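You operate a simulated robot arm through the tools that you are given. There is no shell and no other tool. Be economical: measure what you need, move in short steps, check, and stop when the job is done.

Carry out the task below with a simulated robot arm. There is one attempt and no reset: what you move stays moved.

TASK
Put things in order on the beech table. At the end: the white clothes peg from the beech table stands where the brown belt stood; the brown belt from the beech table stands where the white socks stood; the grey paper ball from the beech table is on the brown carton; the white socks from the beech table stands on top of the blue hardback book (marked "LAKES"); whatever was shut is shut again. Leave all else as you found it, and nothing knocked over.
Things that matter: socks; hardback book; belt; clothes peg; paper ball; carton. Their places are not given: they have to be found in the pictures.

It is judged by the outcome, as a careful person would: the job done as asked, and still so three seconds after it is handed in. It fails if anything else is knocked over, pushed out of place, dropped, spilled or broken.

THE ROBOT
A 7-joint arm with a two-finger parallel gripper, fixed in place. Base frame: the origin is at the foot of the arm, x ahead of it, y to its left, z up; the work surface is at about z = 85. Lengths are in cm, angles in degrees, forces in N, time in s.
With the tool pointing down near the work surface it reaches from about 30 to 70 cm from the base axis. Its first joint turns from -66.0 to 66.0 degrees. Payload 1.57 kg.
Tool frame: the origin (TCP) lies between the finger pads and is the grasp point; the fingertips stand 3 cm ahead of it; z points along the fingers, y is the line along which they close. The gripper opens to 11 cm. The fingers are 2.4 cm wide and 1.2 cm thick; the gripper's body (4.8 by 11.2 cm) begins 7.8 cm behind the TCP.
Orientation is that of the tool frame in the base frame, as a unit quaternion [x, y, z, w]. With the fingers straight down and closing along the base's y, the tool's x points along the base's -x, its y along +y and its z along -z.

THE INTERFACE
- The arm moves only by the tool send_rows. Its argument "commands" is a list of rows, each an object of numbers (a shift or turn left out is 0, a gripper value left out holds the last): "x", "y", "z": the shift along the tool's x, y, z in cm; "wx", "wy", "wz": the turn, a rotation vector about the tool's x, y, z in degrees; "gripper": the gripper command, from -1 (fully open) to 1 (shut), values between in proportion. In form: [{"x": .., "y": .., "z": .., "wx": .., "wy": .., "wz": .., "gripper": ..}, ...]. A call has 1 to 20 rows; each row shifts and turns the commanded pose from where the row before left it, along the tool's axes as they then stand. A row lasts 0.2 s, in which the tool goes at most 5 cm and 8.6 degrees; a call with a longer step from one row to the next is refused whole, and so is a gripper value outside its range. A pose out of reach is approached as far as the arm can. The call stops where the force on the tool passes 40 N (or 10 N more than at its start, if that is more) or the arm is blocked; 0.2 s more then pass. The fingers move at their own pace (about 10.8 cm/s each) and stop on an object; they squeeze with about 43 N. The grip force told is the motor's: it shows also when the fingers shut on nothing. Time passes only in rows, and 0.2 s behind the last, so rows that do not move let the fingers close. It gives the time, the measured TCP pose, the force on the tool (base axes), the opening and the grip force at its end, in the units of the frame above (readings bear some noise).
- Cameras (640 x 400 px; columns grow to the right, rows downward): "scene" is fixed at [16.88, -39.18, 141]; the picture's right is [0.76, -0.65, 0.00], its down [-0.33, -0.38, -0.87] and it looks along [0.57, 0.66, -0.50] (base axes); focal length 333 px, centre (320, 200). "wrist" rides on the gripper at [-3.6, 0, -8] in the tool frame; the picture's right is [0.00, -1.00, 0.00], its down [0.97, 0.00, -0.24] and it looks along [0.24, 0.00, 0.97] (tool axes); focal length 218 px, centre (320, 200).
- get_image(camera): a new picture of that camera. No time passes.
- measure_at(camera, pixels): for up to 12 pixels [column, row] of the newest picture of that camera ("zoom" is the newest enlarged one), the place [x, y, z] in the base frame of the surface seen there, good to about 0.2 cm. No time passes.
- zoom(camera, box): a new picture of the part [left, top, right, bottom] of that camera's present view, enlarged. No time passes.
- sign_off(): hands the job in; it is judged then, once.

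Work in short steps. Measure before you move; look again where a grasp or a placing could have gone wrong, and mend it. You have 80 turns and 38 pictures in all, those below and enlarged ones among them. Open the gripper and draw the arm clear of the work before you hand the job in, unless the task says otherwise; then end with one line.

The tools are called by a JSON object that holds its "op" and its "data". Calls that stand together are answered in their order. send_rows: Moves the arm, as the interface text tells. Its arguments: {"type":"object","properties":{"commands":{"type":"array","items":{"type":"object","properties":{"x":{"type":"number"},"y":{"type":"number"},"z":{"type":"number"},"wx":{"type":"number"},"wy":{"type":"number"},"wz":{"type":"number"},"gripper":{"type":"number"}}}}},"required":["commands"]} The other tools are called the same way: get_image (camera) takes a picture; measure_at (camera, pixels) gives the place of the surface under pixels of a picture; zoom (camera, box) takes an enlarged picture of a part of a camera's view; sign_off () hands the job in.

At the start:

```text
time: 0.0
eef_pos: [36.37, 33.12, 112.54]
tcp_rot: [0.001, 1.0, -0.001, 0.0]
wrist_force: [-0.3, 1.2, -0.5]
width: 11.01
grasp_force: 0.1
```

scene: 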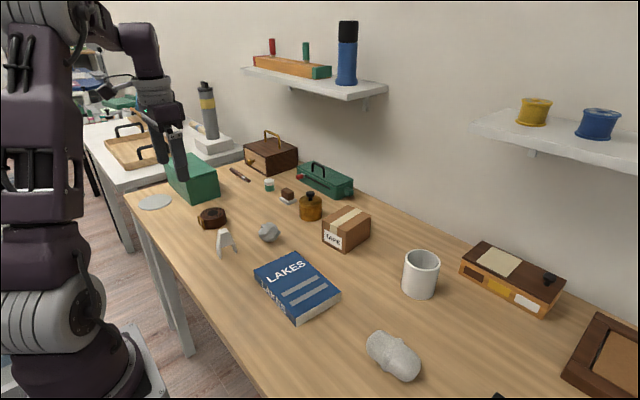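
wrist: 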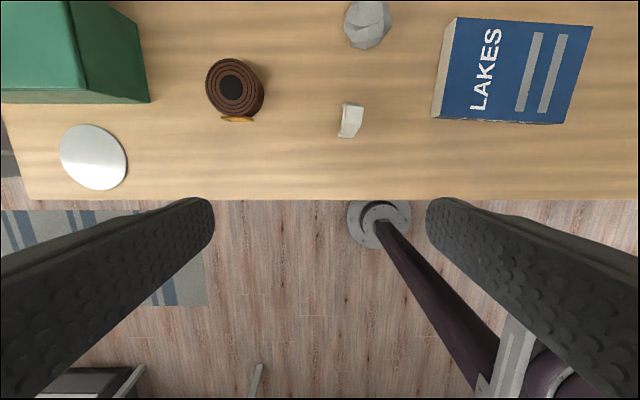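

The scene shows belt (212,217), peg (226,242), paper ball (268,232), book (297,287), socks (393,355), carton (346,228). I measure these and enlarge the area.

{"op": "measure_at", "data": {"camera": "scene", "pixels": [[212, 211], [226, 232], [219, 256], [235, 250], [268, 230], [268, 241], [290, 270], [347, 215], [330, 240], [380, 345], [405, 365], [393, 350]]}}

{"op": "measure_at", "data": {"camera": "wrist", "pixels": [[235, 85], [210, 85], [262, 85], [236, 62], [350, 105], [352, 130], [366, 25], [455, 25], [590, 28], [562, 122], [435, 115], [500, 160]]}}

{"op": "zoom", "data": {"camera": "scene", "box": [180, 170, 380, 295]}}

{"op": "zoom", "data": {"camera": "scene", "box": [320, 275, 520, 400]}}

```text
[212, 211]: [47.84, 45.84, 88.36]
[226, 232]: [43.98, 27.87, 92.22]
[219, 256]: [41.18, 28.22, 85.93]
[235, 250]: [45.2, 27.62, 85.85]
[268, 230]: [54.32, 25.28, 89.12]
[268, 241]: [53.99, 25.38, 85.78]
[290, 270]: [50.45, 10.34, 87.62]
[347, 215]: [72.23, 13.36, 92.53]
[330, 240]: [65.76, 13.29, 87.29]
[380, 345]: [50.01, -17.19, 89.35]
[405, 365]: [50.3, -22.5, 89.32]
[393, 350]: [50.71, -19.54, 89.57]
```

```text
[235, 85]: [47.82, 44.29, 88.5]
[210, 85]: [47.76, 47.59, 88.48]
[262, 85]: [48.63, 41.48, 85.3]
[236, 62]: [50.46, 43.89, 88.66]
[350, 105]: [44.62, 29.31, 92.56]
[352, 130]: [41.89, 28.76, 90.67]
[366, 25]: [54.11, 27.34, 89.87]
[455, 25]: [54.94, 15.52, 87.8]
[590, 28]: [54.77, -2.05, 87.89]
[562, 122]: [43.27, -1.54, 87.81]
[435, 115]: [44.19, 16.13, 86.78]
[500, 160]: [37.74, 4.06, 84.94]
```

```text
3.20 times, centred on (280, 232) of scene
```

zoom: 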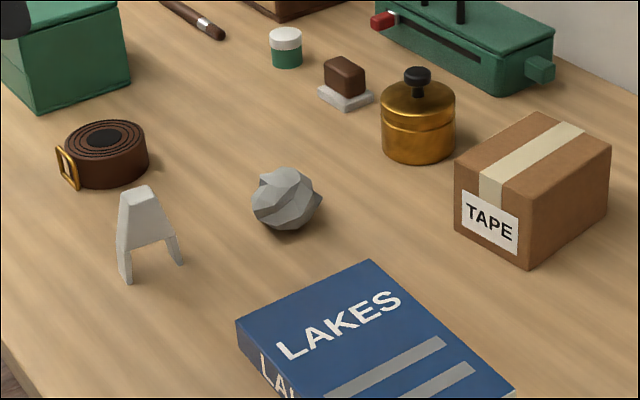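

```text
3.20 times, centred on (420, 338) of scene
```

zoom: 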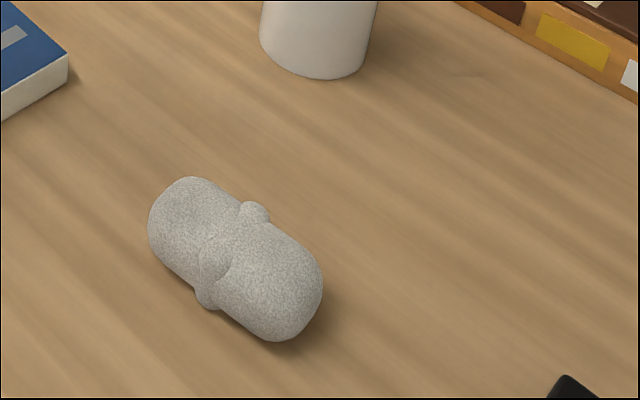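

Socks lie near (50.3,-20), long axis roughly along y. I move above them for a look with the wrist camera.

{"op": "send_rows", "data": {"commands": [{"x": -1.15, "y": -4.4, "z": 0.5, "gripper": -1}, {"x": -1.15, "y": -4.4, "z": 0.5}, {"x": -1.15, "y": -4.4, "z": 0.5}, {"x": -1.15, "y": -4.4, "z": 0.5}, {"x": -1.15, "y": -4.4, "z": 0.5}, {"x": -1.15, "y": -4.4, "z": 0.5}, {"x": -1.15, "y": -4.4, "z": 0.5}, {"x": -1.15, "y": -4.4, "z": 0.5}, {"x": -1.15, "y": -4.4, "z": 0.5}, {"x": -1.15, "y": -4.4, "z": 0.5}, {"x": -1.15, "y": -4.4, "z": 0.5}, {"x": -1.15, "y": -4.4, "z": 0.5}, {}]}}

{"op": "get_image", "data": {"camera": "wrist"}}

```text
time: 2.8
eef_pos: [50.15, -20.06, 106.24]
tcp_rot: [0.0, 1.0, 0.0, 0.0]
wrist_force: [0.1, -0.6, -0.5]
width: 11.0
grasp_force: 0.1
```

```text
33 pictures are left
```

wrist: 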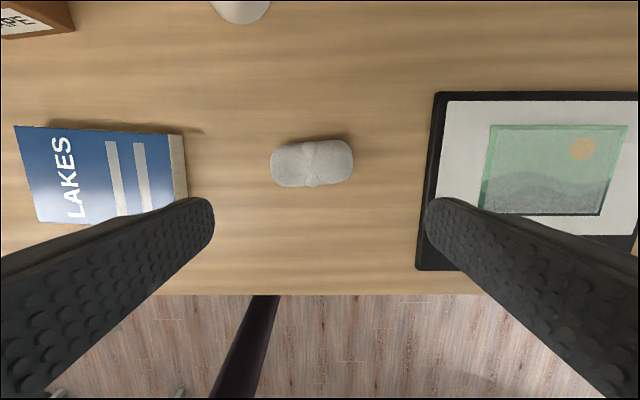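

Socks span px (270–353, 139–187). Measure them and the neighbours.

{"op": "measure_at", "data": {"camera": "wrist", "pixels": [[275, 164], [349, 160], [312, 145], [314, 180], [312, 162], [268, 164], [358, 160], [312, 135], [314, 192], [440, 150], [100, 170], [36, 175]]}}

```text
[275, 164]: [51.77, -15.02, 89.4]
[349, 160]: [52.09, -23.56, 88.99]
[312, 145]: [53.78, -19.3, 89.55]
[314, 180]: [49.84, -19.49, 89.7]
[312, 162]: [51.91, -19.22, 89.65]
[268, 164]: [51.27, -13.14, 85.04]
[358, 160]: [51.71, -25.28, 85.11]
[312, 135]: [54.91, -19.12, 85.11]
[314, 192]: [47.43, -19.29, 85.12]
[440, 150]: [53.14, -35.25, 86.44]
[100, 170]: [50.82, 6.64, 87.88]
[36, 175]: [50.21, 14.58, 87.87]
```

Socks centre ≈ (51.8,-19.3), 9.5 long along y, about 5 wide. Turn the tool 90° to close along x.

{"op": "send_rows", "data": {"commands": [{"wz": 8.5}, {"wz": 8.5}, {"wz": 8.5}, {"wz": 8.5}, {"wz": 8.5}, {"wz": 8.5}, {"wz": 8.5}, {"wz": 8.5}, {"wz": 8.5}, {"wz": 8.5}, {"wz": 5}, {}]}}

```text
time: 5.4
eef_pos: [50.0, -19.7, 106.49]
tcp_rot: [0.708, 0.706, 0.0, 0.001]
wrist_force: [-1.0, -0.1, -0.3]
width: 11.0
grasp_force: 0.0
```

Orientation is right (tool x→+y, y→+x). Descend to z≈88.5 and grip.

{"op": "send_rows", "data": {"commands": [{"x": 0.4, "y": 1.6, "z": 4}, {"z": 4}, {"z": 4}, {"z": 3}, {"z": 2}, {"z": 1}, {}, {"gripper": 1}, {}, {}, {}]}}

{"op": "get_image", "data": {"camera": "wrist"}}

```text
time: 7.8
eef_pos: [51.75, -19.49, 88.35]
tcp_rot: [0.707, 0.707, 0.0, -0.001]
wrist_force: [-0.4, 0.7, -0.4]
width: 5.29
grasp_force: 42.9
```

```text
32 pictures are left
```

wrist: 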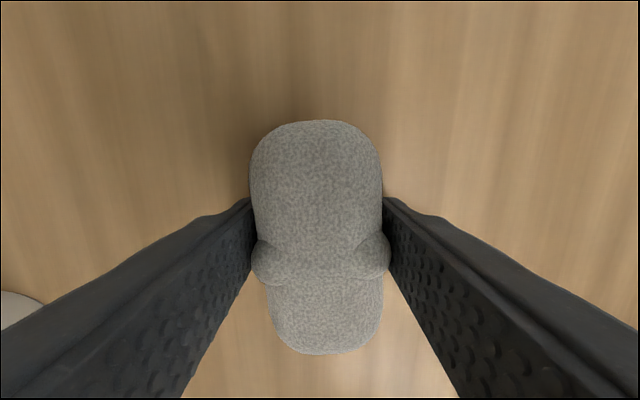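

Socks are held (5.29 cm). Lift, carry to the book centre (49.1,7), and lower to 0.5 cm above contact.

{"op": "send_rows", "data": {"commands": [{"z": -2}, {"z": -4}, {"z": -4}, {"x": 4.4, "y": -0.45}, {"x": 4.4, "y": -0.45}, {"x": 4.4, "y": -0.45}, {"x": 4.4, "y": -0.45}, {"x": 4.4, "y": -0.45}, {"x": 4.4, "y": -0.45}, {}, {"z": 3}, {"z": 2}, {"z": 1.3}, {}]}}

{"op": "get_image", "data": {"camera": "scene"}}

```text
time: 10.8
eef_pos: [49.15, 7.13, 92.08]
tcp_rot: [0.707, 0.707, 0.0, 0.0]
wrist_force: [-0.1, -0.3, -0.6]
width: 5.23
grasp_force: 43.4
```

```text
31 pictures are left
```

scene: 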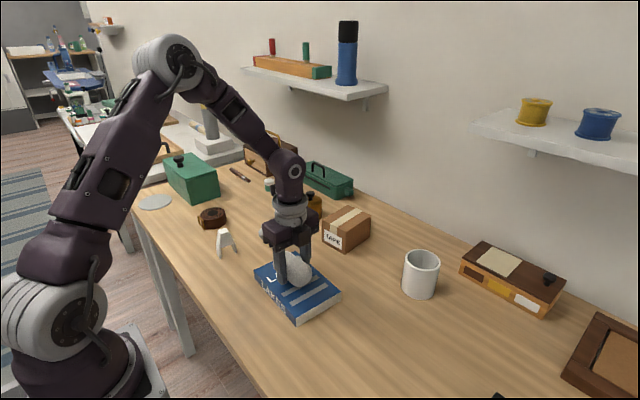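

Over the book; lower gently and release, then lift.

{"op": "send_rows", "data": {"commands": [{"z": 0.3}, {"z": 0.2}, {"z": 0.15}, {}]}}

```text
time: 11.8
eef_pos: [49.09, 7.1, 91.66]
tcp_rot: [0.707, 0.707, 0.0, 0.0]
wrist_force: [1.1, -0.1, -0.3]
width: 5.17
grasp_force: 43.3
```

{"op": "send_rows", "data": {"commands": [{"z": 0.1}, {"gripper": -0.3}, {}, {}, {"z": -3}, {"z": -4}, {"z": -4}, {"z": -4}, {}]}}

{"op": "get_image", "data": {"camera": "scene"}}

{"op": "get_image", "data": {"camera": "wrist"}}

```text
time: 13.8
eef_pos: [48.78, 7.14, 106.63]
tcp_rot: [0.707, 0.707, 0.001, 0.001]
wrist_force: [-0.6, 0.6, -0.3]
width: 7.15
grasp_force: 0.2
```

```text
30 pictures are left
```

scene: 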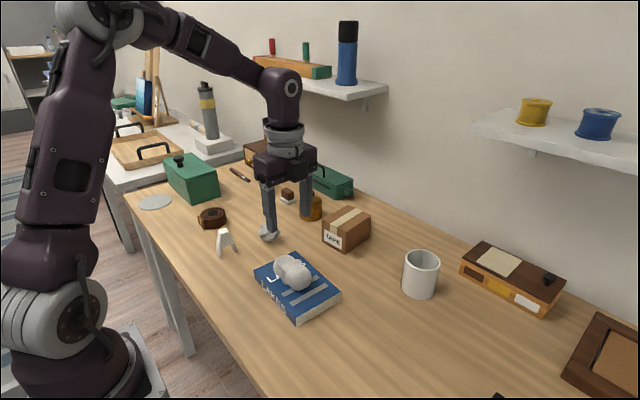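

```text
29 pictures are left
```

wrist: 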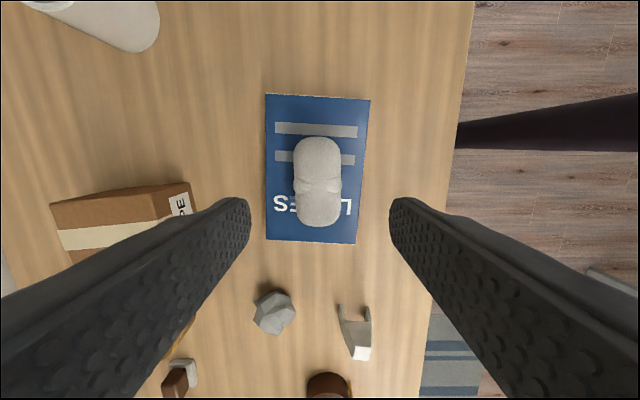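

Socks rest on the book. Next the belt: go above it and turn back to closing along y.

{"op": "send_rows", "data": {"commands": [{"x": 4.2, "y": -0.15, "z": -0.2}, {"x": 4.2, "y": -0.15}, {"x": 4.2, "y": -0.15}, {"x": 4.2, "y": -0.15}, {"x": 4.2, "y": -0.15}, {"x": 4.2, "y": -0.15}, {"x": 4.2, "y": -0.15}, {"x": 4.2, "y": -0.15}, {"x": 4.0, "y": -0.2}, {"wz": -8.5}, {"wz": -8.5}, {"wz": -8.5}, {"wz": -8.5}, {"wz": -8.5}, {"wz": -8.5}, {"wz": -8.5}, {"wz": -8.5}, {"wz": -8.5}, {"wz": -8.5}]}}

{"op": "send_rows", "data": {"commands": [{"wz": -5, "gripper": -1}, {}]}}

{"op": "get_image", "data": {"camera": "wrist"}}

```text
time: 17.8
eef_pos: [46.99, 42.51, 106.52]
tcp_rot: [0.043, 0.999, 0.0, 0.0]
wrist_force: [-1.0, 0.0, -0.7]
width: 7.14
grasp_force: 0.0
out of reach, approached as far as the arm can: row 9
```

```text
time: 18.4
eef_pos: [46.93, 42.55, 106.54]
tcp_rot: [-0.001, 1.0, -0.001, 0.001]
wrist_force: [-1.1, 0.4, 0.1]
width: 10.98
grasp_force: 0.2
```

```text
28 pictures are left
```

wrist: 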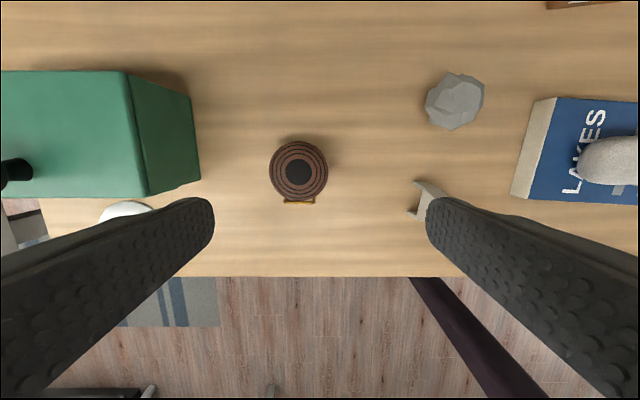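

The belt is at (298,171) px; measure its rim, buckle, and the green box's edge.

{"op": "measure_at", "data": {"camera": "wrist", "pixels": [[298, 172], [272, 171], [325, 171], [298, 145], [298, 194], [300, 203], [286, 202], [314, 200], [197, 178], [148, 194], [430, 200], [418, 212]]}}

{"op": "zoom", "data": {"camera": "wrist", "box": [240, 120, 368, 220]}}

```text
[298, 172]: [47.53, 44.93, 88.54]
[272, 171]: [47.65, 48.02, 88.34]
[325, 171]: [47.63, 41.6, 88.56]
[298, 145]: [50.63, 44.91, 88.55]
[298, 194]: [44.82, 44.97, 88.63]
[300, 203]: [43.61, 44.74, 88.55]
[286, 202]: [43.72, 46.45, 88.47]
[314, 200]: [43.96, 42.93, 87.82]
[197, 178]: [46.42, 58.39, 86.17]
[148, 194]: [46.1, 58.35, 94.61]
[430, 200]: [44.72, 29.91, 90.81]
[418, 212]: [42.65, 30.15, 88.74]
```

```text
4.00 times, centred on (304, 170) of wrist
```

zoom: 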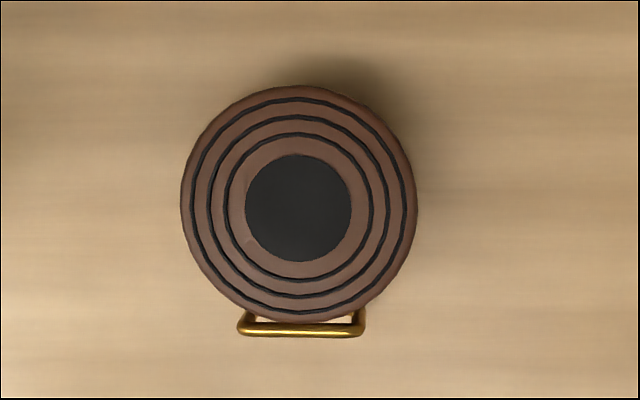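

Belt centre (47.5,44.85), Ø≈6.8. Descend some and see where the arm settles.

{"op": "send_rows", "data": {"commands": [{"z": 4}, {"z": 3}, {}]}}

```text
time: 19.2
eef_pos: [46.93, 42.47, 99.62]
tcp_rot: [0.0, 1.0, -0.001, 0.001]
wrist_force: [-0.1, 0.5, 0.6]
width: 11.01
grasp_force: 0.0
```

{"op": "send_rows", "data": {"commands": [{"x": -0.3, "y": 1.2}, {"x": -0.27, "y": 1.15}, {"z": 2}, {}]}}

```text
time: 20.2
eef_pos: [47.62, 44.75, 97.79]
tcp_rot: [0.0, 1.0, 0.0, 0.0]
wrist_force: [-0.6, 0.2, -0.3]
width: 11.0
grasp_force: 0.1
out of reach, approached as far as the arm can: row 2
```

{"op": "send_rows", "data": {"commands": [{"z": 3}, {"z": 3}, {"z": 2}, {"z": 1.0}, {}]}}

```text
time: 21.4
eef_pos: [47.61, 45.0, 88.65]
tcp_rot: [0.0, 1.0, 0.0, 0.0]
wrist_force: [0.5, -0.7, 0.4]
width: 11.02
grasp_force: 0.0
```

Centred at z 88.65 (tips ≈85.65). Close on the belt.

{"op": "send_rows", "data": {"commands": [{"z": 0.2}, {"gripper": 1}, {}, {}, {}]}}

{"op": "get_image", "data": {"camera": "wrist"}}

```text
time: 22.6
eef_pos: [47.5, 44.85, 88.66]
tcp_rot: [0.0, 1.0, 0.0, 0.0]
wrist_force: [0.2, 0.6, -0.6]
width: 7.07
grasp_force: 43.1
```

```text
26 pictures are left
```

wrist: 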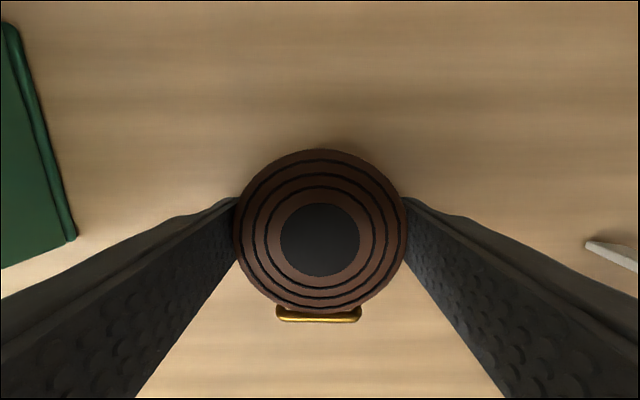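

Belt held (7.07 cm). Lift to ~101 and carry to the socks' old place.

{"op": "send_rows", "data": {"commands": [{"z": -2}, {"z": -4}, {"z": -4}, {"z": -3}, {"x": -0.3, "y": -4.58}, {"x": -0.3, "y": -4.58}, {"x": -0.3, "y": -4.58}, {"x": -0.3, "y": -4.58}, {"x": -0.3, "y": -4.58}, {"x": -0.3, "y": -4.58}, {"x": -0.3, "y": -4.58}, {"x": -0.3, "y": -4.58}, {"x": -0.3, "y": -4.58}, {"x": -0.3, "y": -4.58}, {"x": -0.3, "y": -4.58}, {"x": -0.3, "y": -4.58}, {"x": -0.3, "y": -4.58}, {"x": -0.3, "y": -4.58}, {}]}}

```text
time: 26.6
eef_pos: [47.19, 44.93, 100.59]
tcp_rot: [-0.004, 1.0, -0.003, -0.002]
wrist_force: [0.5, -0.7, -1.7]
width: 7.1
grasp_force: 43.1
out of reach, approached as far as the arm can: row 4, 5, 6, 7, 8, 9, 10, 11, 12, 13, 14, 15, 16, 17, 18
```

The arm reached a limit when rising at this spot; come down a bit and move in y first.

{"op": "send_rows", "data": {"commands": [{"z": 2}, {}]}}

```text
time: 27.2
eef_pos: [47.15, 44.92, 98.56]
tcp_rot: [-0.001, 1.0, 0.0, -0.001]
wrist_force: [0.2, 0.8, -2.1]
width: 7.05
grasp_force: 43.0
```

{"op": "send_rows", "data": {"commands": [{"z": 1, "y": -2}, {"y": -3}, {}]}}

```text
time: 28.0
eef_pos: [47.29, 39.72, 97.48]
tcp_rot: [0.001, 1.0, -0.001, 0.001]
wrist_force: [0.3, -0.5, -1.8]
width: 7.05
grasp_force: 43.1
```

{"op": "send_rows", "data": {"commands": [{"z": -2, "y": -3}, {"z": -2, "y": -4, "x": -0.3}, {"x": -0.35, "y": -4.33}, {"x": -0.35, "y": -4.33}, {"x": -0.35, "y": -4.33}, {"x": -0.35, "y": -4.33}, {"x": -0.35, "y": -4.33}, {"x": -0.35, "y": -4.33}, {"x": -0.35, "y": -4.33}, {"x": -0.35, "y": -4.33}, {"x": -0.35, "y": -4.33}, {"x": -0.35, "y": -4.33}, {"x": -0.35, "y": -4.33}, {"x": -0.35, "y": -4.33}, {}]}}

```text
time: 31.2
eef_pos: [51.65, -19.14, 101.25]
tcp_rot: [-0.001, 1.0, 0.0, 0.0]
wrist_force: [0.3, 0.5, -1.9]
width: 7.09
grasp_force: 43.6
```

At the socks' place; lower.

{"op": "send_rows", "data": {"commands": [{"x": -0.1, "y": -0.15, "z": 4}, {"z": 4}, {"z": 3}, {"z": 1.0}, {}]}}

```text
time: 32.4
eef_pos: [51.65, -19.22, 89.53]
tcp_rot: [0.0, 1.0, 0.0, 0.001]
wrist_force: [0.4, -0.4, -2.6]
width: 7.05
grasp_force: 42.8
```

{"op": "send_rows", "data": {"commands": [{"z": 0.4}, {"z": 0.2}, {"z": 0.15}, {}]}}

```text
time: 33.4
eef_pos: [51.86, -19.34, 88.67]
tcp_rot: [0.001, 1.0, -0.001, 0.0]
wrist_force: [-0.3, 0.6, -1.8]
width: 7.08
grasp_force: 42.9
```

{"op": "send_rows", "data": {"commands": [{"z": 0.1}, {"z": 0.1}, {}]}}

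```text
time: 34.2
eef_pos: [51.81, -19.15, 88.69]
tcp_rot: [0.0, 1.0, 0.0, 0.0]
wrist_force: [-2.9, 0.8, 10.7]
width: 7.06
grasp_force: 42.9
```

Contact with the table; release and lift, then look.

{"op": "send_rows", "data": {"commands": [{"gripper": -0.3}, {"gripper": -1}, {}, {"z": -3}, {"z": -4}, {"z": -4}, {"z": -4}, {}]}}

{"op": "get_image", "data": {"camera": "wrist"}}

```text
time: 36.0
eef_pos: [51.76, -19.18, 103.7]
tcp_rot: [0.0, 1.0, 0.0, 0.0]
wrist_force: [0.1, 0.1, 0.7]
width: 10.98
grasp_force: 0.0
```

```text
25 pictures are left
```

wrist: 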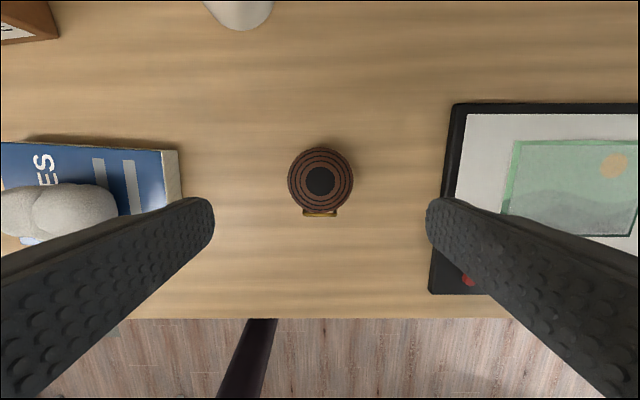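

Belt placed. Now measure the carton top and the ball from the scene view, and the peg.

{"op": "zoom", "data": {"camera": "scene", "box": [180, 180, 388, 310]}}

{"op": "measure_at", "data": {"camera": "scene", "pixels": [[324, 222], [346, 234], [369, 215], [348, 207], [346, 220], [346, 247], [324, 242], [300, 212], [316, 210], [268, 223], [260, 233], [276, 233]]}}

```text
3.08 times, centred on (284, 245) of scene
```

zoom: 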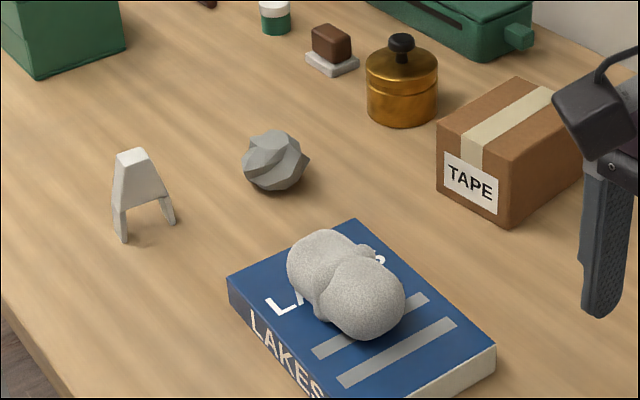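

```text
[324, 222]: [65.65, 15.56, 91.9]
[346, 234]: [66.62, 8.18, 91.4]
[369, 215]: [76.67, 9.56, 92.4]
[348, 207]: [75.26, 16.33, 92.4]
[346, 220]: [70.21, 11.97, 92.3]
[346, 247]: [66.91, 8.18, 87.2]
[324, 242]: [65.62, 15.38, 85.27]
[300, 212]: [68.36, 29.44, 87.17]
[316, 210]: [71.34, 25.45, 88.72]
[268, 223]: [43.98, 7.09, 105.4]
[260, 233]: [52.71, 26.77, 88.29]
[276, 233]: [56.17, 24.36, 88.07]
```

Carton top z≈92.4, centre ≈(71,12.3). Go above the ball for a look.

{"op": "send_rows", "data": {"commands": [{"z": -0.3, "y": 4.5, "x": -0.15}, {"y": 4.5, "x": -0.15}, {"y": 4.5, "x": -0.15}, {"y": 4.5, "x": -0.15}, {"y": 4.5, "x": -0.15}, {"y": 4.5, "x": -0.15}, {"y": 4.5, "x": -0.15}, {"y": 4.5, "x": -0.15}, {"y": 4.5, "x": -0.15}, {"y": 4.5, "x": -0.15}, {}]}}

{"op": "get_image", "data": {"camera": "wrist"}}

```text
time: 38.4
eef_pos: [53.27, 25.73, 103.86]
tcp_rot: [0.0, 1.0, 0.0, 0.0]
wrist_force: [-0.1, -0.1, 0.2]
width: 11.01
grasp_force: 0.1
```

```text
23 pictures are left
```

wrist: 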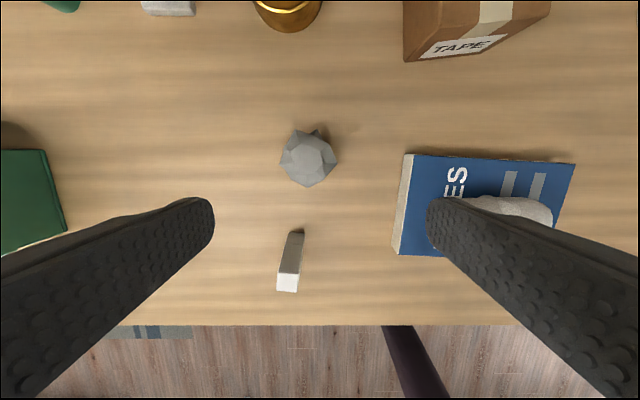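

{"op": "measure_at", "data": {"camera": "wrist", "pixels": [[308, 158], [284, 160], [334, 158], [308, 133], [306, 184], [288, 282], [278, 283], [299, 283], [290, 274], [287, 290], [296, 240], [400, 200]]}}

{"op": "zoom", "data": {"camera": "wrist", "box": [230, 110, 410, 310]}}

```text
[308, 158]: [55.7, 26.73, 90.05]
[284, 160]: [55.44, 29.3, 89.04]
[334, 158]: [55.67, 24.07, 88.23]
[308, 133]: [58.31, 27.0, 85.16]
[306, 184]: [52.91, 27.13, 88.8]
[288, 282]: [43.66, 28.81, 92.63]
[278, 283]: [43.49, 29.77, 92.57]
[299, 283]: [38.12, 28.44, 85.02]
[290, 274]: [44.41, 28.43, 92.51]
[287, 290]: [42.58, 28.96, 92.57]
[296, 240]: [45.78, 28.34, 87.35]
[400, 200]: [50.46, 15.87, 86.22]
```

```text
2.00 times, centred on (320, 210) of wrist
```

zoom: 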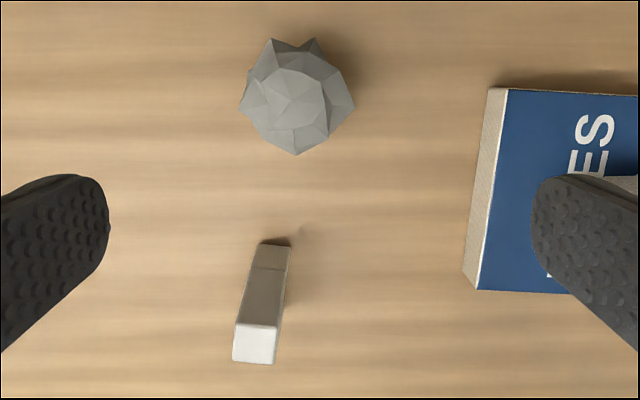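

Ball centre ≈(55.3,26.7), about 5.4 wide. Descend and grip.

{"op": "send_rows", "data": {"commands": [{"x": -2.0, "y": 1.0, "z": 4}, {"z": 4}, {"z": 4}, {"z": 2.5}, {"z": 1}, {}, {"gripper": 0}, {"gripper": 1}, {}, {}]}}

{"op": "get_image", "data": {"camera": "wrist"}}

```text
time: 40.6
eef_pos: [55.18, 26.68, 88.34]
tcp_rot: [0.0, 1.0, 0.0, 0.0]
wrist_force: [-0.1, 0.3, -0.2]
width: 5.12
grasp_force: 43.4
```

```text
21 pictures are left
```

wrist: 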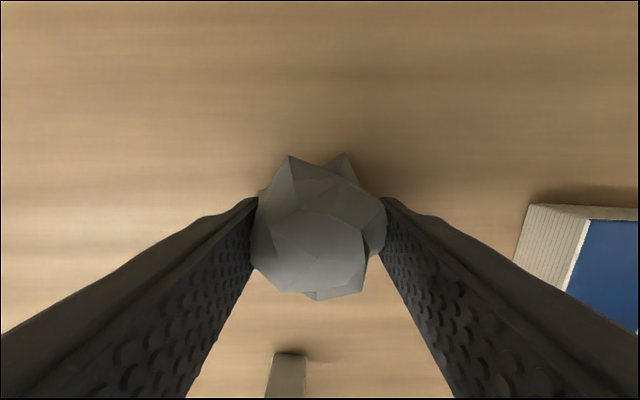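

Ball held. Lift and carry toward (69.5,12.5) at z≈99.

{"op": "send_rows", "data": {"commands": [{"z": -3}, {"z": -4}, {"z": -4}, {"y": -2.8, "x": -2.8}, {"y": -2.8, "x": -2.8}, {"y": -2.8, "x": -2.8}, {"y": -2.9, "x": -2.8}, {"y": -2.9, "x": -2.8}, {}]}}

{"op": "get_image", "data": {"camera": "wrist"}}

{"op": "get_image", "data": {"camera": "scene"}}

```text
time: 42.6
eef_pos: [66.84, 13.69, 99.0]
tcp_rot: [0.001, 1.0, -0.001, 0.001]
wrist_force: [0.5, 0.0, -0.3]
width: 5.11
grasp_force: 43.3
out of reach, approached as far as the arm can: row 8
```

```text
20 pictures are left
```

wrist: 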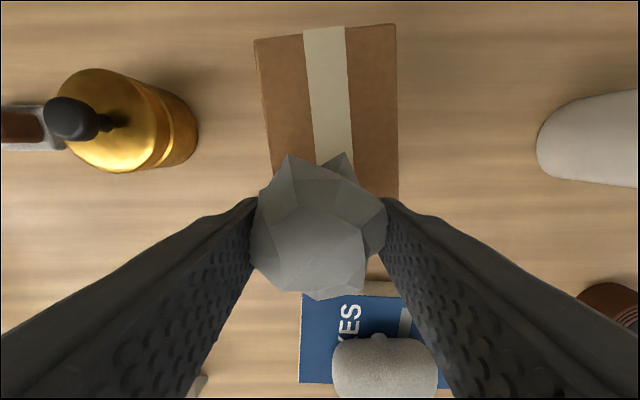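

```text
19 pictures are left
```

scene: 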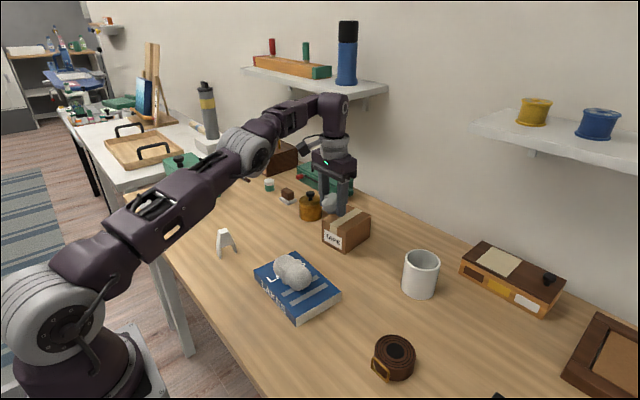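

Reach limited to r≈68 at this height. Measure the carton's top in the wrist view, and step lower/further.

{"op": "measure_at", "data": {"camera": "wrist", "pixels": [[258, 42], [393, 28], [395, 150], [275, 160], [330, 100], [396, 195], [385, 275], [270, 180]]}}

{"op": "send_rows", "data": {"commands": [{"y": -1.2, "z": 1.5}, {"x": -1.5}, {"x": -0.5}, {}]}}

```text
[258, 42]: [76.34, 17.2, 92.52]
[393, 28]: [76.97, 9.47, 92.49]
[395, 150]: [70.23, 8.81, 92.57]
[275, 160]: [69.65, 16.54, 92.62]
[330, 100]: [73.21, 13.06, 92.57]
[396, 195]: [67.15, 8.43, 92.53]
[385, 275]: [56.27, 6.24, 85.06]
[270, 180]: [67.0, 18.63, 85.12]
```

```text
time: 43.6
eef_pos: [67.42, 12.48, 97.02]
tcp_rot: [-0.003, 1.0, -0.003, -0.011]
wrist_force: [0.2, 0.0, 0.3]
width: 5.11
grasp_force: 43.1
out of reach, approached as far as the arm can: row 2, 3
```

Upright the reach ends at x≈67.4, too near the carton's front edge (65.9). I'll go back to the ball's clear spot, set it down, and regrip it with a 12° outward tilt so it keeps its resting attitude and I gain reach.

{"op": "send_rows", "data": {"commands": [{"x": 2.5, "y": 2.6}, {"z": -1, "x": 2.5, "y": 2.9}, {"x": 2.5, "y": 2.9}, {"x": 2.4, "y": 2.9}, {"x": 2.4, "y": 2.9}, {}]}}

```text
time: 45.0
eef_pos: [55.85, 26.32, 98.68]
tcp_rot: [0.0, 1.0, 0.001, 0.0]
wrist_force: [0.4, 0.3, -0.8]
width: 5.12
grasp_force: 43.4
```

{"op": "send_rows", "data": {"commands": [{"z": 4}, {"z": 4}, {"z": 1.7}, {"z": 0.4}, {}]}}

```text
time: 46.2
eef_pos: [55.85, 26.48, 88.54]
tcp_rot: [0.0, 1.0, 0.0, 0.0]
wrist_force: [-0.6, -1.3, 0.1]
width: 5.13
grasp_force: 43.1
```

{"op": "send_rows", "data": {"commands": [{"z": 0.15}, {"z": 0.1}, {"gripper": 0.2}, {"gripper": -0.5}, {}, {"z": -0.4}, {"wy": -6}, {"wy": -6}, {}]}}

{"op": "get_image", "data": {"camera": "wrist"}}

```text
time: 48.2
eef_pos: [55.76, 26.37, 88.69]
tcp_rot: [-0.001, 0.994, 0.0, 0.105]
wrist_force: [0.1, 0.6, -0.4]
width: 8.23
grasp_force: 0.1
```

```text
18 pictures are left
```

wrist: 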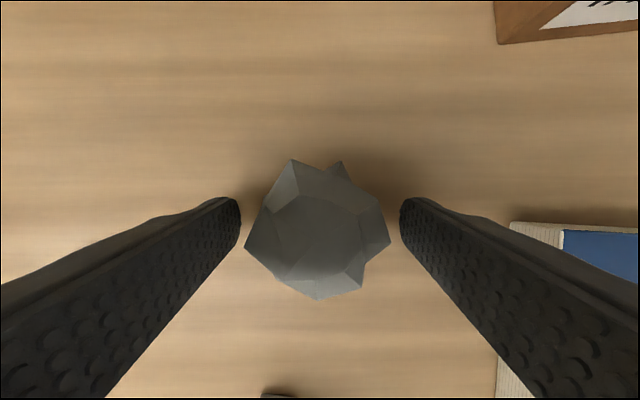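

Ball unchanged; tilt is outward (tool z ≈ [0.21,0,-0.98]). Regrip and lift.

{"op": "send_rows", "data": {"commands": [{"z": 0.15, "gripper": 0.2}, {"gripper": 1}, {}, {}, {"z": -3}, {"z": -4}, {"z": -3}, {}]}}

```text
time: 50.0
eef_pos: [53.77, 26.07, 98.49]
tcp_rot: [0.0, 0.995, 0.0, 0.104]
wrist_force: [0.2, 0.2, -0.5]
width: 5.13
grasp_force: 43.1
```

{"op": "send_rows", "data": {"commands": [{"x": -2.69, "y": -2.25, "z": 0.572}, {"x": -2.69, "y": -2.25, "z": 0.572}, {"x": -2.69, "y": -2.25, "z": 0.572}, {"x": -2.69, "y": -2.25, "z": 0.572}, {"x": -2.69, "y": -2.25, "z": 0.572}, {}]}}

{"op": "measure_at", "data": {"camera": "scene", "pixels": [[250, 70], [348, 97], [385, 85], [310, 85]]}}

```text
time: 51.4
eef_pos: [67.23, 15.09, 98.52]
tcp_rot: [0.0, 0.994, 0.0, 0.105]
wrist_force: [-1.0, -0.1, -0.5]
width: 5.08
grasp_force: 43.0
```

```text
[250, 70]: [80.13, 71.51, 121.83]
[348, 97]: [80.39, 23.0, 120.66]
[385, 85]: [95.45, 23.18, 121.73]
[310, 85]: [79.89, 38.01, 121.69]
```

Shelf is well away. Continue to (70.2,12.7).

{"op": "send_rows", "data": {"commands": [{"x": -1.5, "y": -1.2, "z": 0.31}, {"x": -1.45, "y": -1.2, "z": 0.31}, {}]}}

```text
time: 52.2
eef_pos: [70.22, 12.61, 98.57]
tcp_rot: [0.0, 0.995, -0.001, 0.104]
wrist_force: [-0.2, -0.2, 0.2]
width: 5.13
grasp_force: 42.8
```

Reached. Lower vertically to near contact (z≈96.3).

{"op": "send_rows", "data": {"commands": [{"x": 0.25, "z": 1.17}, {"x": 0.2, "z": 0.94}, {}]}}

{"op": "zoom", "data": {"camera": "scene", "box": [280, 150, 408, 260]}}

```text
time: 53.0
eef_pos: [70.31, 12.6, 96.23]
tcp_rot: [0.0, 0.995, 0.0, 0.104]
wrist_force: [-0.5, 0.1, 0.0]
width: 5.1
grasp_force: 43.5
```

```text
3.64 times, centred on (344, 205) of scene
```

zoom: 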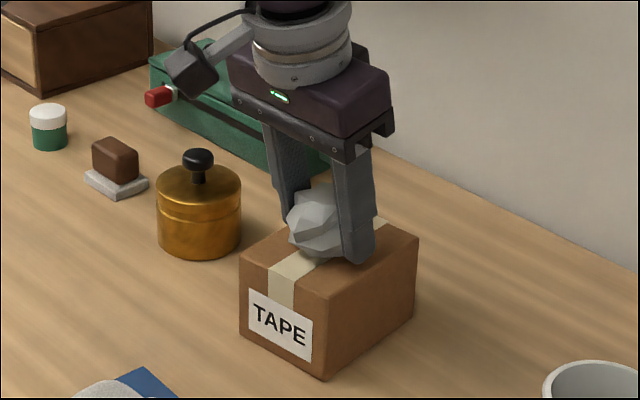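

Close to contact; step down 0.1 at a time and watch the force.

{"op": "send_rows", "data": {"commands": [{"x": 0.02, "z": 0.1}, {"x": 0.02, "z": 0.1}, {}]}}

```text
time: 53.8
eef_pos: [70.48, 12.53, 96.2]
tcp_rot: [-0.001, 0.994, 0.0, 0.106]
wrist_force: [0.6, 0.0, 5.7]
width: 5.11
grasp_force: 43.2
```

Contact (5.7 N). Open moderately and check.

{"op": "send_rows", "data": {"commands": [{"gripper": 0.0}, {"gripper": -0.4}, {}, {"z": -2}, {"z": -3}, {"z": -3}, {}]}}

{"op": "zoom", "data": {"camera": "scene", "box": [280, 150, 408, 260]}}

```text
time: 55.4
eef_pos: [68.73, 12.73, 104.01]
tcp_rot: [0.0, 0.995, 0.0, 0.105]
wrist_force: [-1.1, -0.5, 0.0]
width: 7.68
grasp_force: 0.0
```

```text
3.64 times, centred on (344, 205) of scene
```

zoom: 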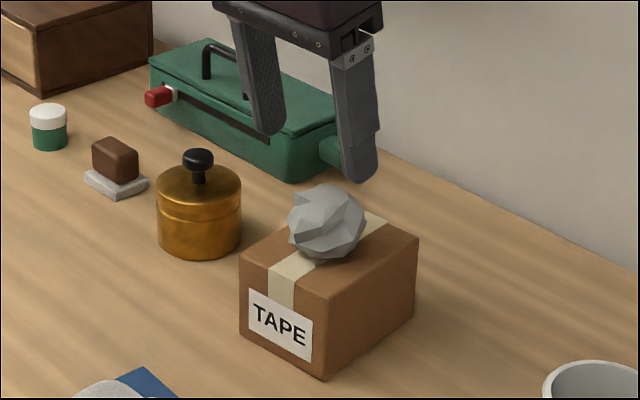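

Ball sits on the carton. Go toward the peg, undo the tilt, and yaw +7.5° to match its axis.

{"op": "send_rows", "data": {"commands": [{"x": 4.07, "y": 2.65, "z": -0.87}, {"x": 4.07, "y": 2.65, "z": -0.87}, {"x": 4.07, "y": 2.65, "z": -0.87}, {"x": 4.07, "y": 2.65, "z": -0.87}, {"x": 4.07, "y": 2.65, "z": -0.87}, {"x": 4.07, "y": 2.65, "z": -0.87}, {"wy": 6}, {"wy": 6}, {"wz": 7.5}, {}]}}

{"op": "get_image", "data": {"camera": "wrist"}}

```text
time: 57.6
eef_pos: [43.8, 28.57, 104.0]
tcp_rot: [0.066, 0.998, 0.0, 0.0]
wrist_force: [-0.2, -0.2, 0.1]
width: 7.72
grasp_force: 0.0
```

```text
15 pictures are left
```

wrist: 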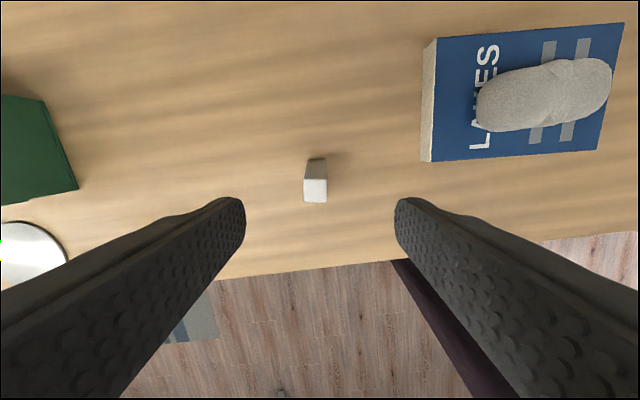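

{"op": "measure_at", "data": {"camera": "wrist", "pixels": [[315, 190], [306, 190], [325, 190], [315, 181], [315, 200], [316, 170], [308, 161], [325, 161]]}}

{"op": "zoom", "data": {"camera": "wrist", "box": [270, 145, 360, 215]}}

```text
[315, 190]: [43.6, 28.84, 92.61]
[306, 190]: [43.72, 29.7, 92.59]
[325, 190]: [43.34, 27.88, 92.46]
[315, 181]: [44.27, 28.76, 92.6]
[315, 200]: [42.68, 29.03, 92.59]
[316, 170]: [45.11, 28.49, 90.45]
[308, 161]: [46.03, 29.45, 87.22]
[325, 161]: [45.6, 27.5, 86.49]
```

```text
5.71 times, centred on (315, 180) of wrist
```

zoom: 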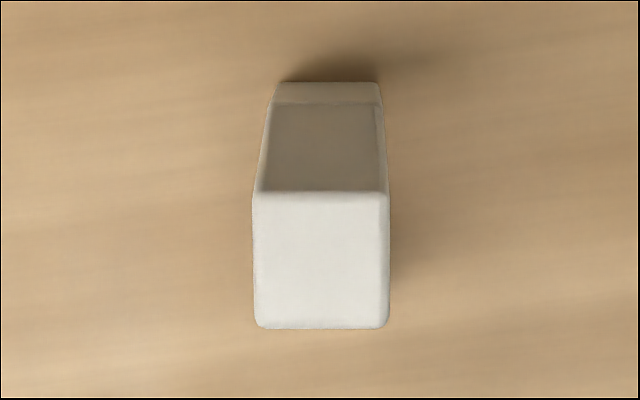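

Peg top centre (43.5,28.85), z 92.6, ~2 thick. Descend to z≈90 and grip.

{"op": "send_rows", "data": {"commands": [{"x": 0.23, "y": 0.22, "z": 4}, {"z": 4}, {"z": 4}, {"z": 2}, {}, {"gripper": 0.4}, {"gripper": 1}, {}, {}]}}

{"op": "get_image", "data": {"camera": "wrist"}}

```text
time: 59.6
eef_pos: [43.55, 28.75, 90.19]
tcp_rot: [0.065, 0.998, 0.0, 0.0]
wrist_force: [-0.7, -0.2, 0.0]
width: 2.06
grasp_force: 34.5
```

```text
13 pictures are left
```

wrist: 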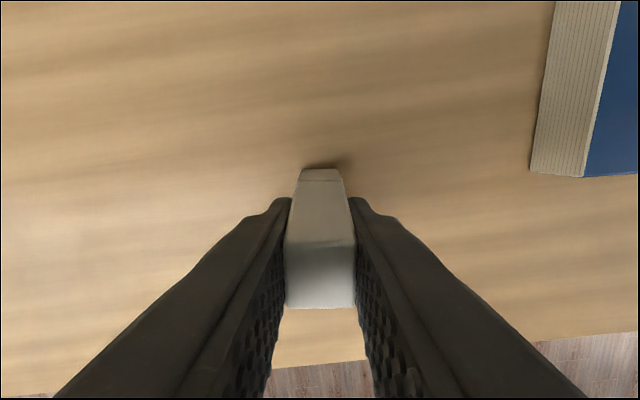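

Peg held. Lift 5 cm and carry to the belt's old place (47.5,44.85).

{"op": "send_rows", "data": {"commands": [{"z": -2}, {"z": -3}, {"x": -0.465, "y": 4.12}, {"x": -0.465, "y": 4.12}, {"x": -0.465, "y": 4.12}, {"x": -0.465, "y": 4.12}, {}]}}

```text
time: 61.2
eef_pos: [47.51, 44.86, 94.96]
tcp_rot: [0.066, 0.998, -0.001, -0.001]
wrist_force: [0.4, 0.8, -0.4]
width: 2.06
grasp_force: 34.2
```

{"op": "send_rows", "data": {"commands": [{"z": 2.5}, {"z": 1.5}, {"z": 0.6}, {"z": 0.2}, {}]}}

```text
time: 62.4
eef_pos: [47.6, 44.8, 90.25]
tcp_rot: [0.065, 0.998, 0.0, 0.0]
wrist_force: [0.2, -0.9, -0.3]
width: 2.06
grasp_force: 34.2
```

{"op": "send_rows", "data": {"commands": [{"z": 0.1}, {"z": 0.1}, {}]}}

```text
time: 63.2
eef_pos: [47.58, 44.76, 90.07]
tcp_rot: [0.066, 0.998, 0.001, 0.001]
wrist_force: [-2.1, -5.1, 21.8]
width: 2.09
grasp_force: 33.7
```

Firm contact; ease up 0.1 and release, then rise straight.

{"op": "send_rows", "data": {"commands": [{"z": -0.1}, {}, {"gripper": 0.4}, {"gripper": 0.0}, {}, {"z": -3}, {"z": -3}, {}]}}

{"op": "get_image", "data": {"camera": "scene"}}

```text
time: 65.0
eef_pos: [47.56, 44.93, 96.02]
tcp_rot: [0.066, 0.998, -0.001, 0.0]
wrist_force: [-0.2, 0.3, -0.3]
width: 5.52
grasp_force: 0.0
```

```text
12 pictures are left
```

scene: 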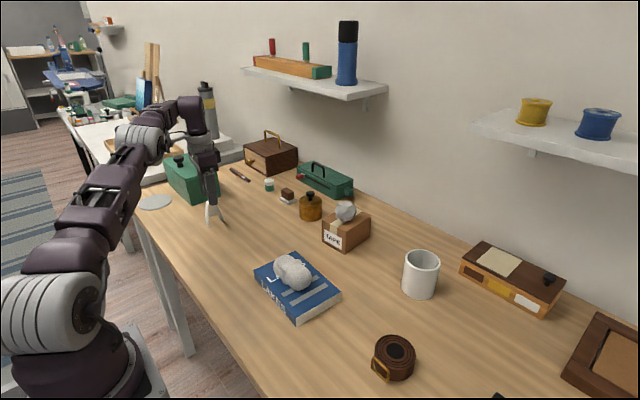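

Peg stands. Rise and withdraw to a clear pose near the start.

{"op": "send_rows", "data": {"commands": [{"z": -2.5}, {"x": 1.5, "y": -3, "gripper": -1}, {"x": 2, "y": -3, "z": -2}, {"x": 2, "y": -2, "z": -3}, {"x": 2, "y": -1, "z": -3}, {"x": 2, "z": -3}, {}, {}]}}

{"op": "get_image", "data": {"camera": "scene"}}

{"op": "get_image", "data": {"camera": "wrist"}}

```text
time: 66.8
eef_pos: [38.88, 40.12, 109.55]
tcp_rot: [0.066, 0.998, 0.0, 0.0]
wrist_force: [0.2, 0.8, -0.2]
width: 11.02
grasp_force: 0.1
out of reach, approached as far as the arm can: row 2
```

```text
11 pictures are left
```

scene: 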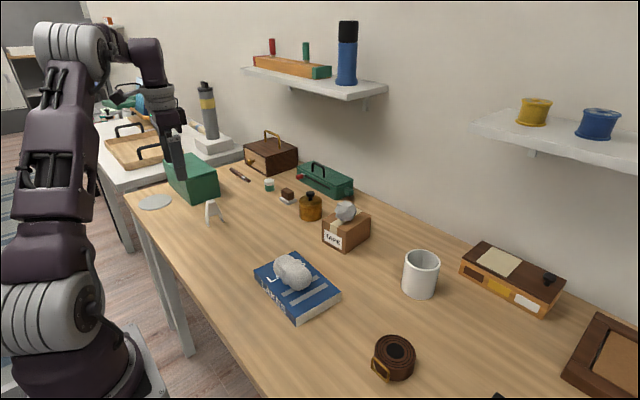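

```text
10 pictures are left
```

wrist: 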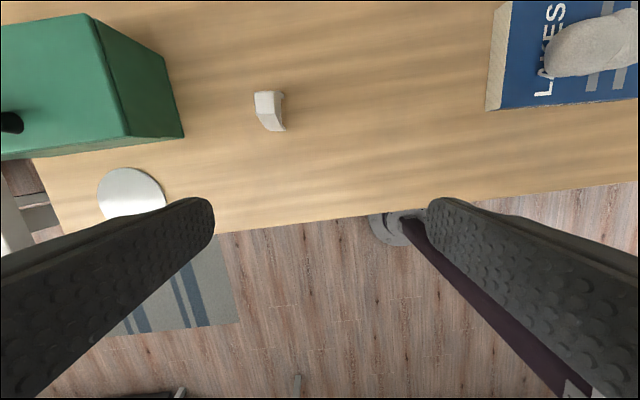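

Verify the peg is standing by its top height, and the others in the scene.

{"op": "measure_at", "data": {"camera": "scene", "pixels": [[210, 202], [346, 208], [394, 348], [292, 265]]}}

{"op": "zoom", "data": {"camera": "scene", "box": [130, 140, 380, 300]}}

```text
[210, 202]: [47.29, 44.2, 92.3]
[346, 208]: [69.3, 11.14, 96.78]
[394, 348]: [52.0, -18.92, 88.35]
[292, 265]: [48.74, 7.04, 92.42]
```

```text
2.50 times, centred on (255, 220) of scene
```

zoom: 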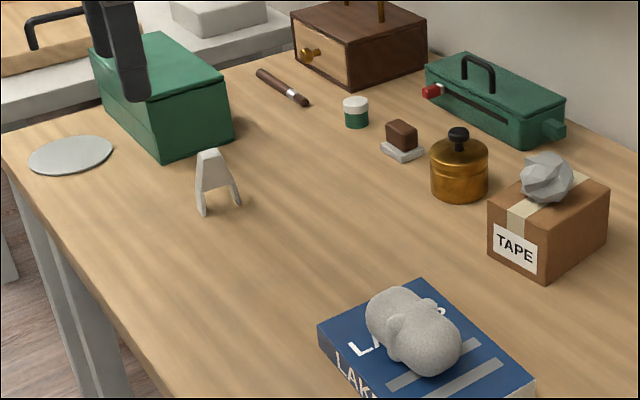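

Everything is in place and the arm is clear, so I hand the job in.

{"op": "sign_off", "data": {}}

```text
The job is handed in.
```

The job is handed in: the peg stands where the belt was, the belt where the socks were, the paper ball is on the carton and the socks are on the LAKES book. Nothing had to be opened, and the last pictures show nothing knocked over.
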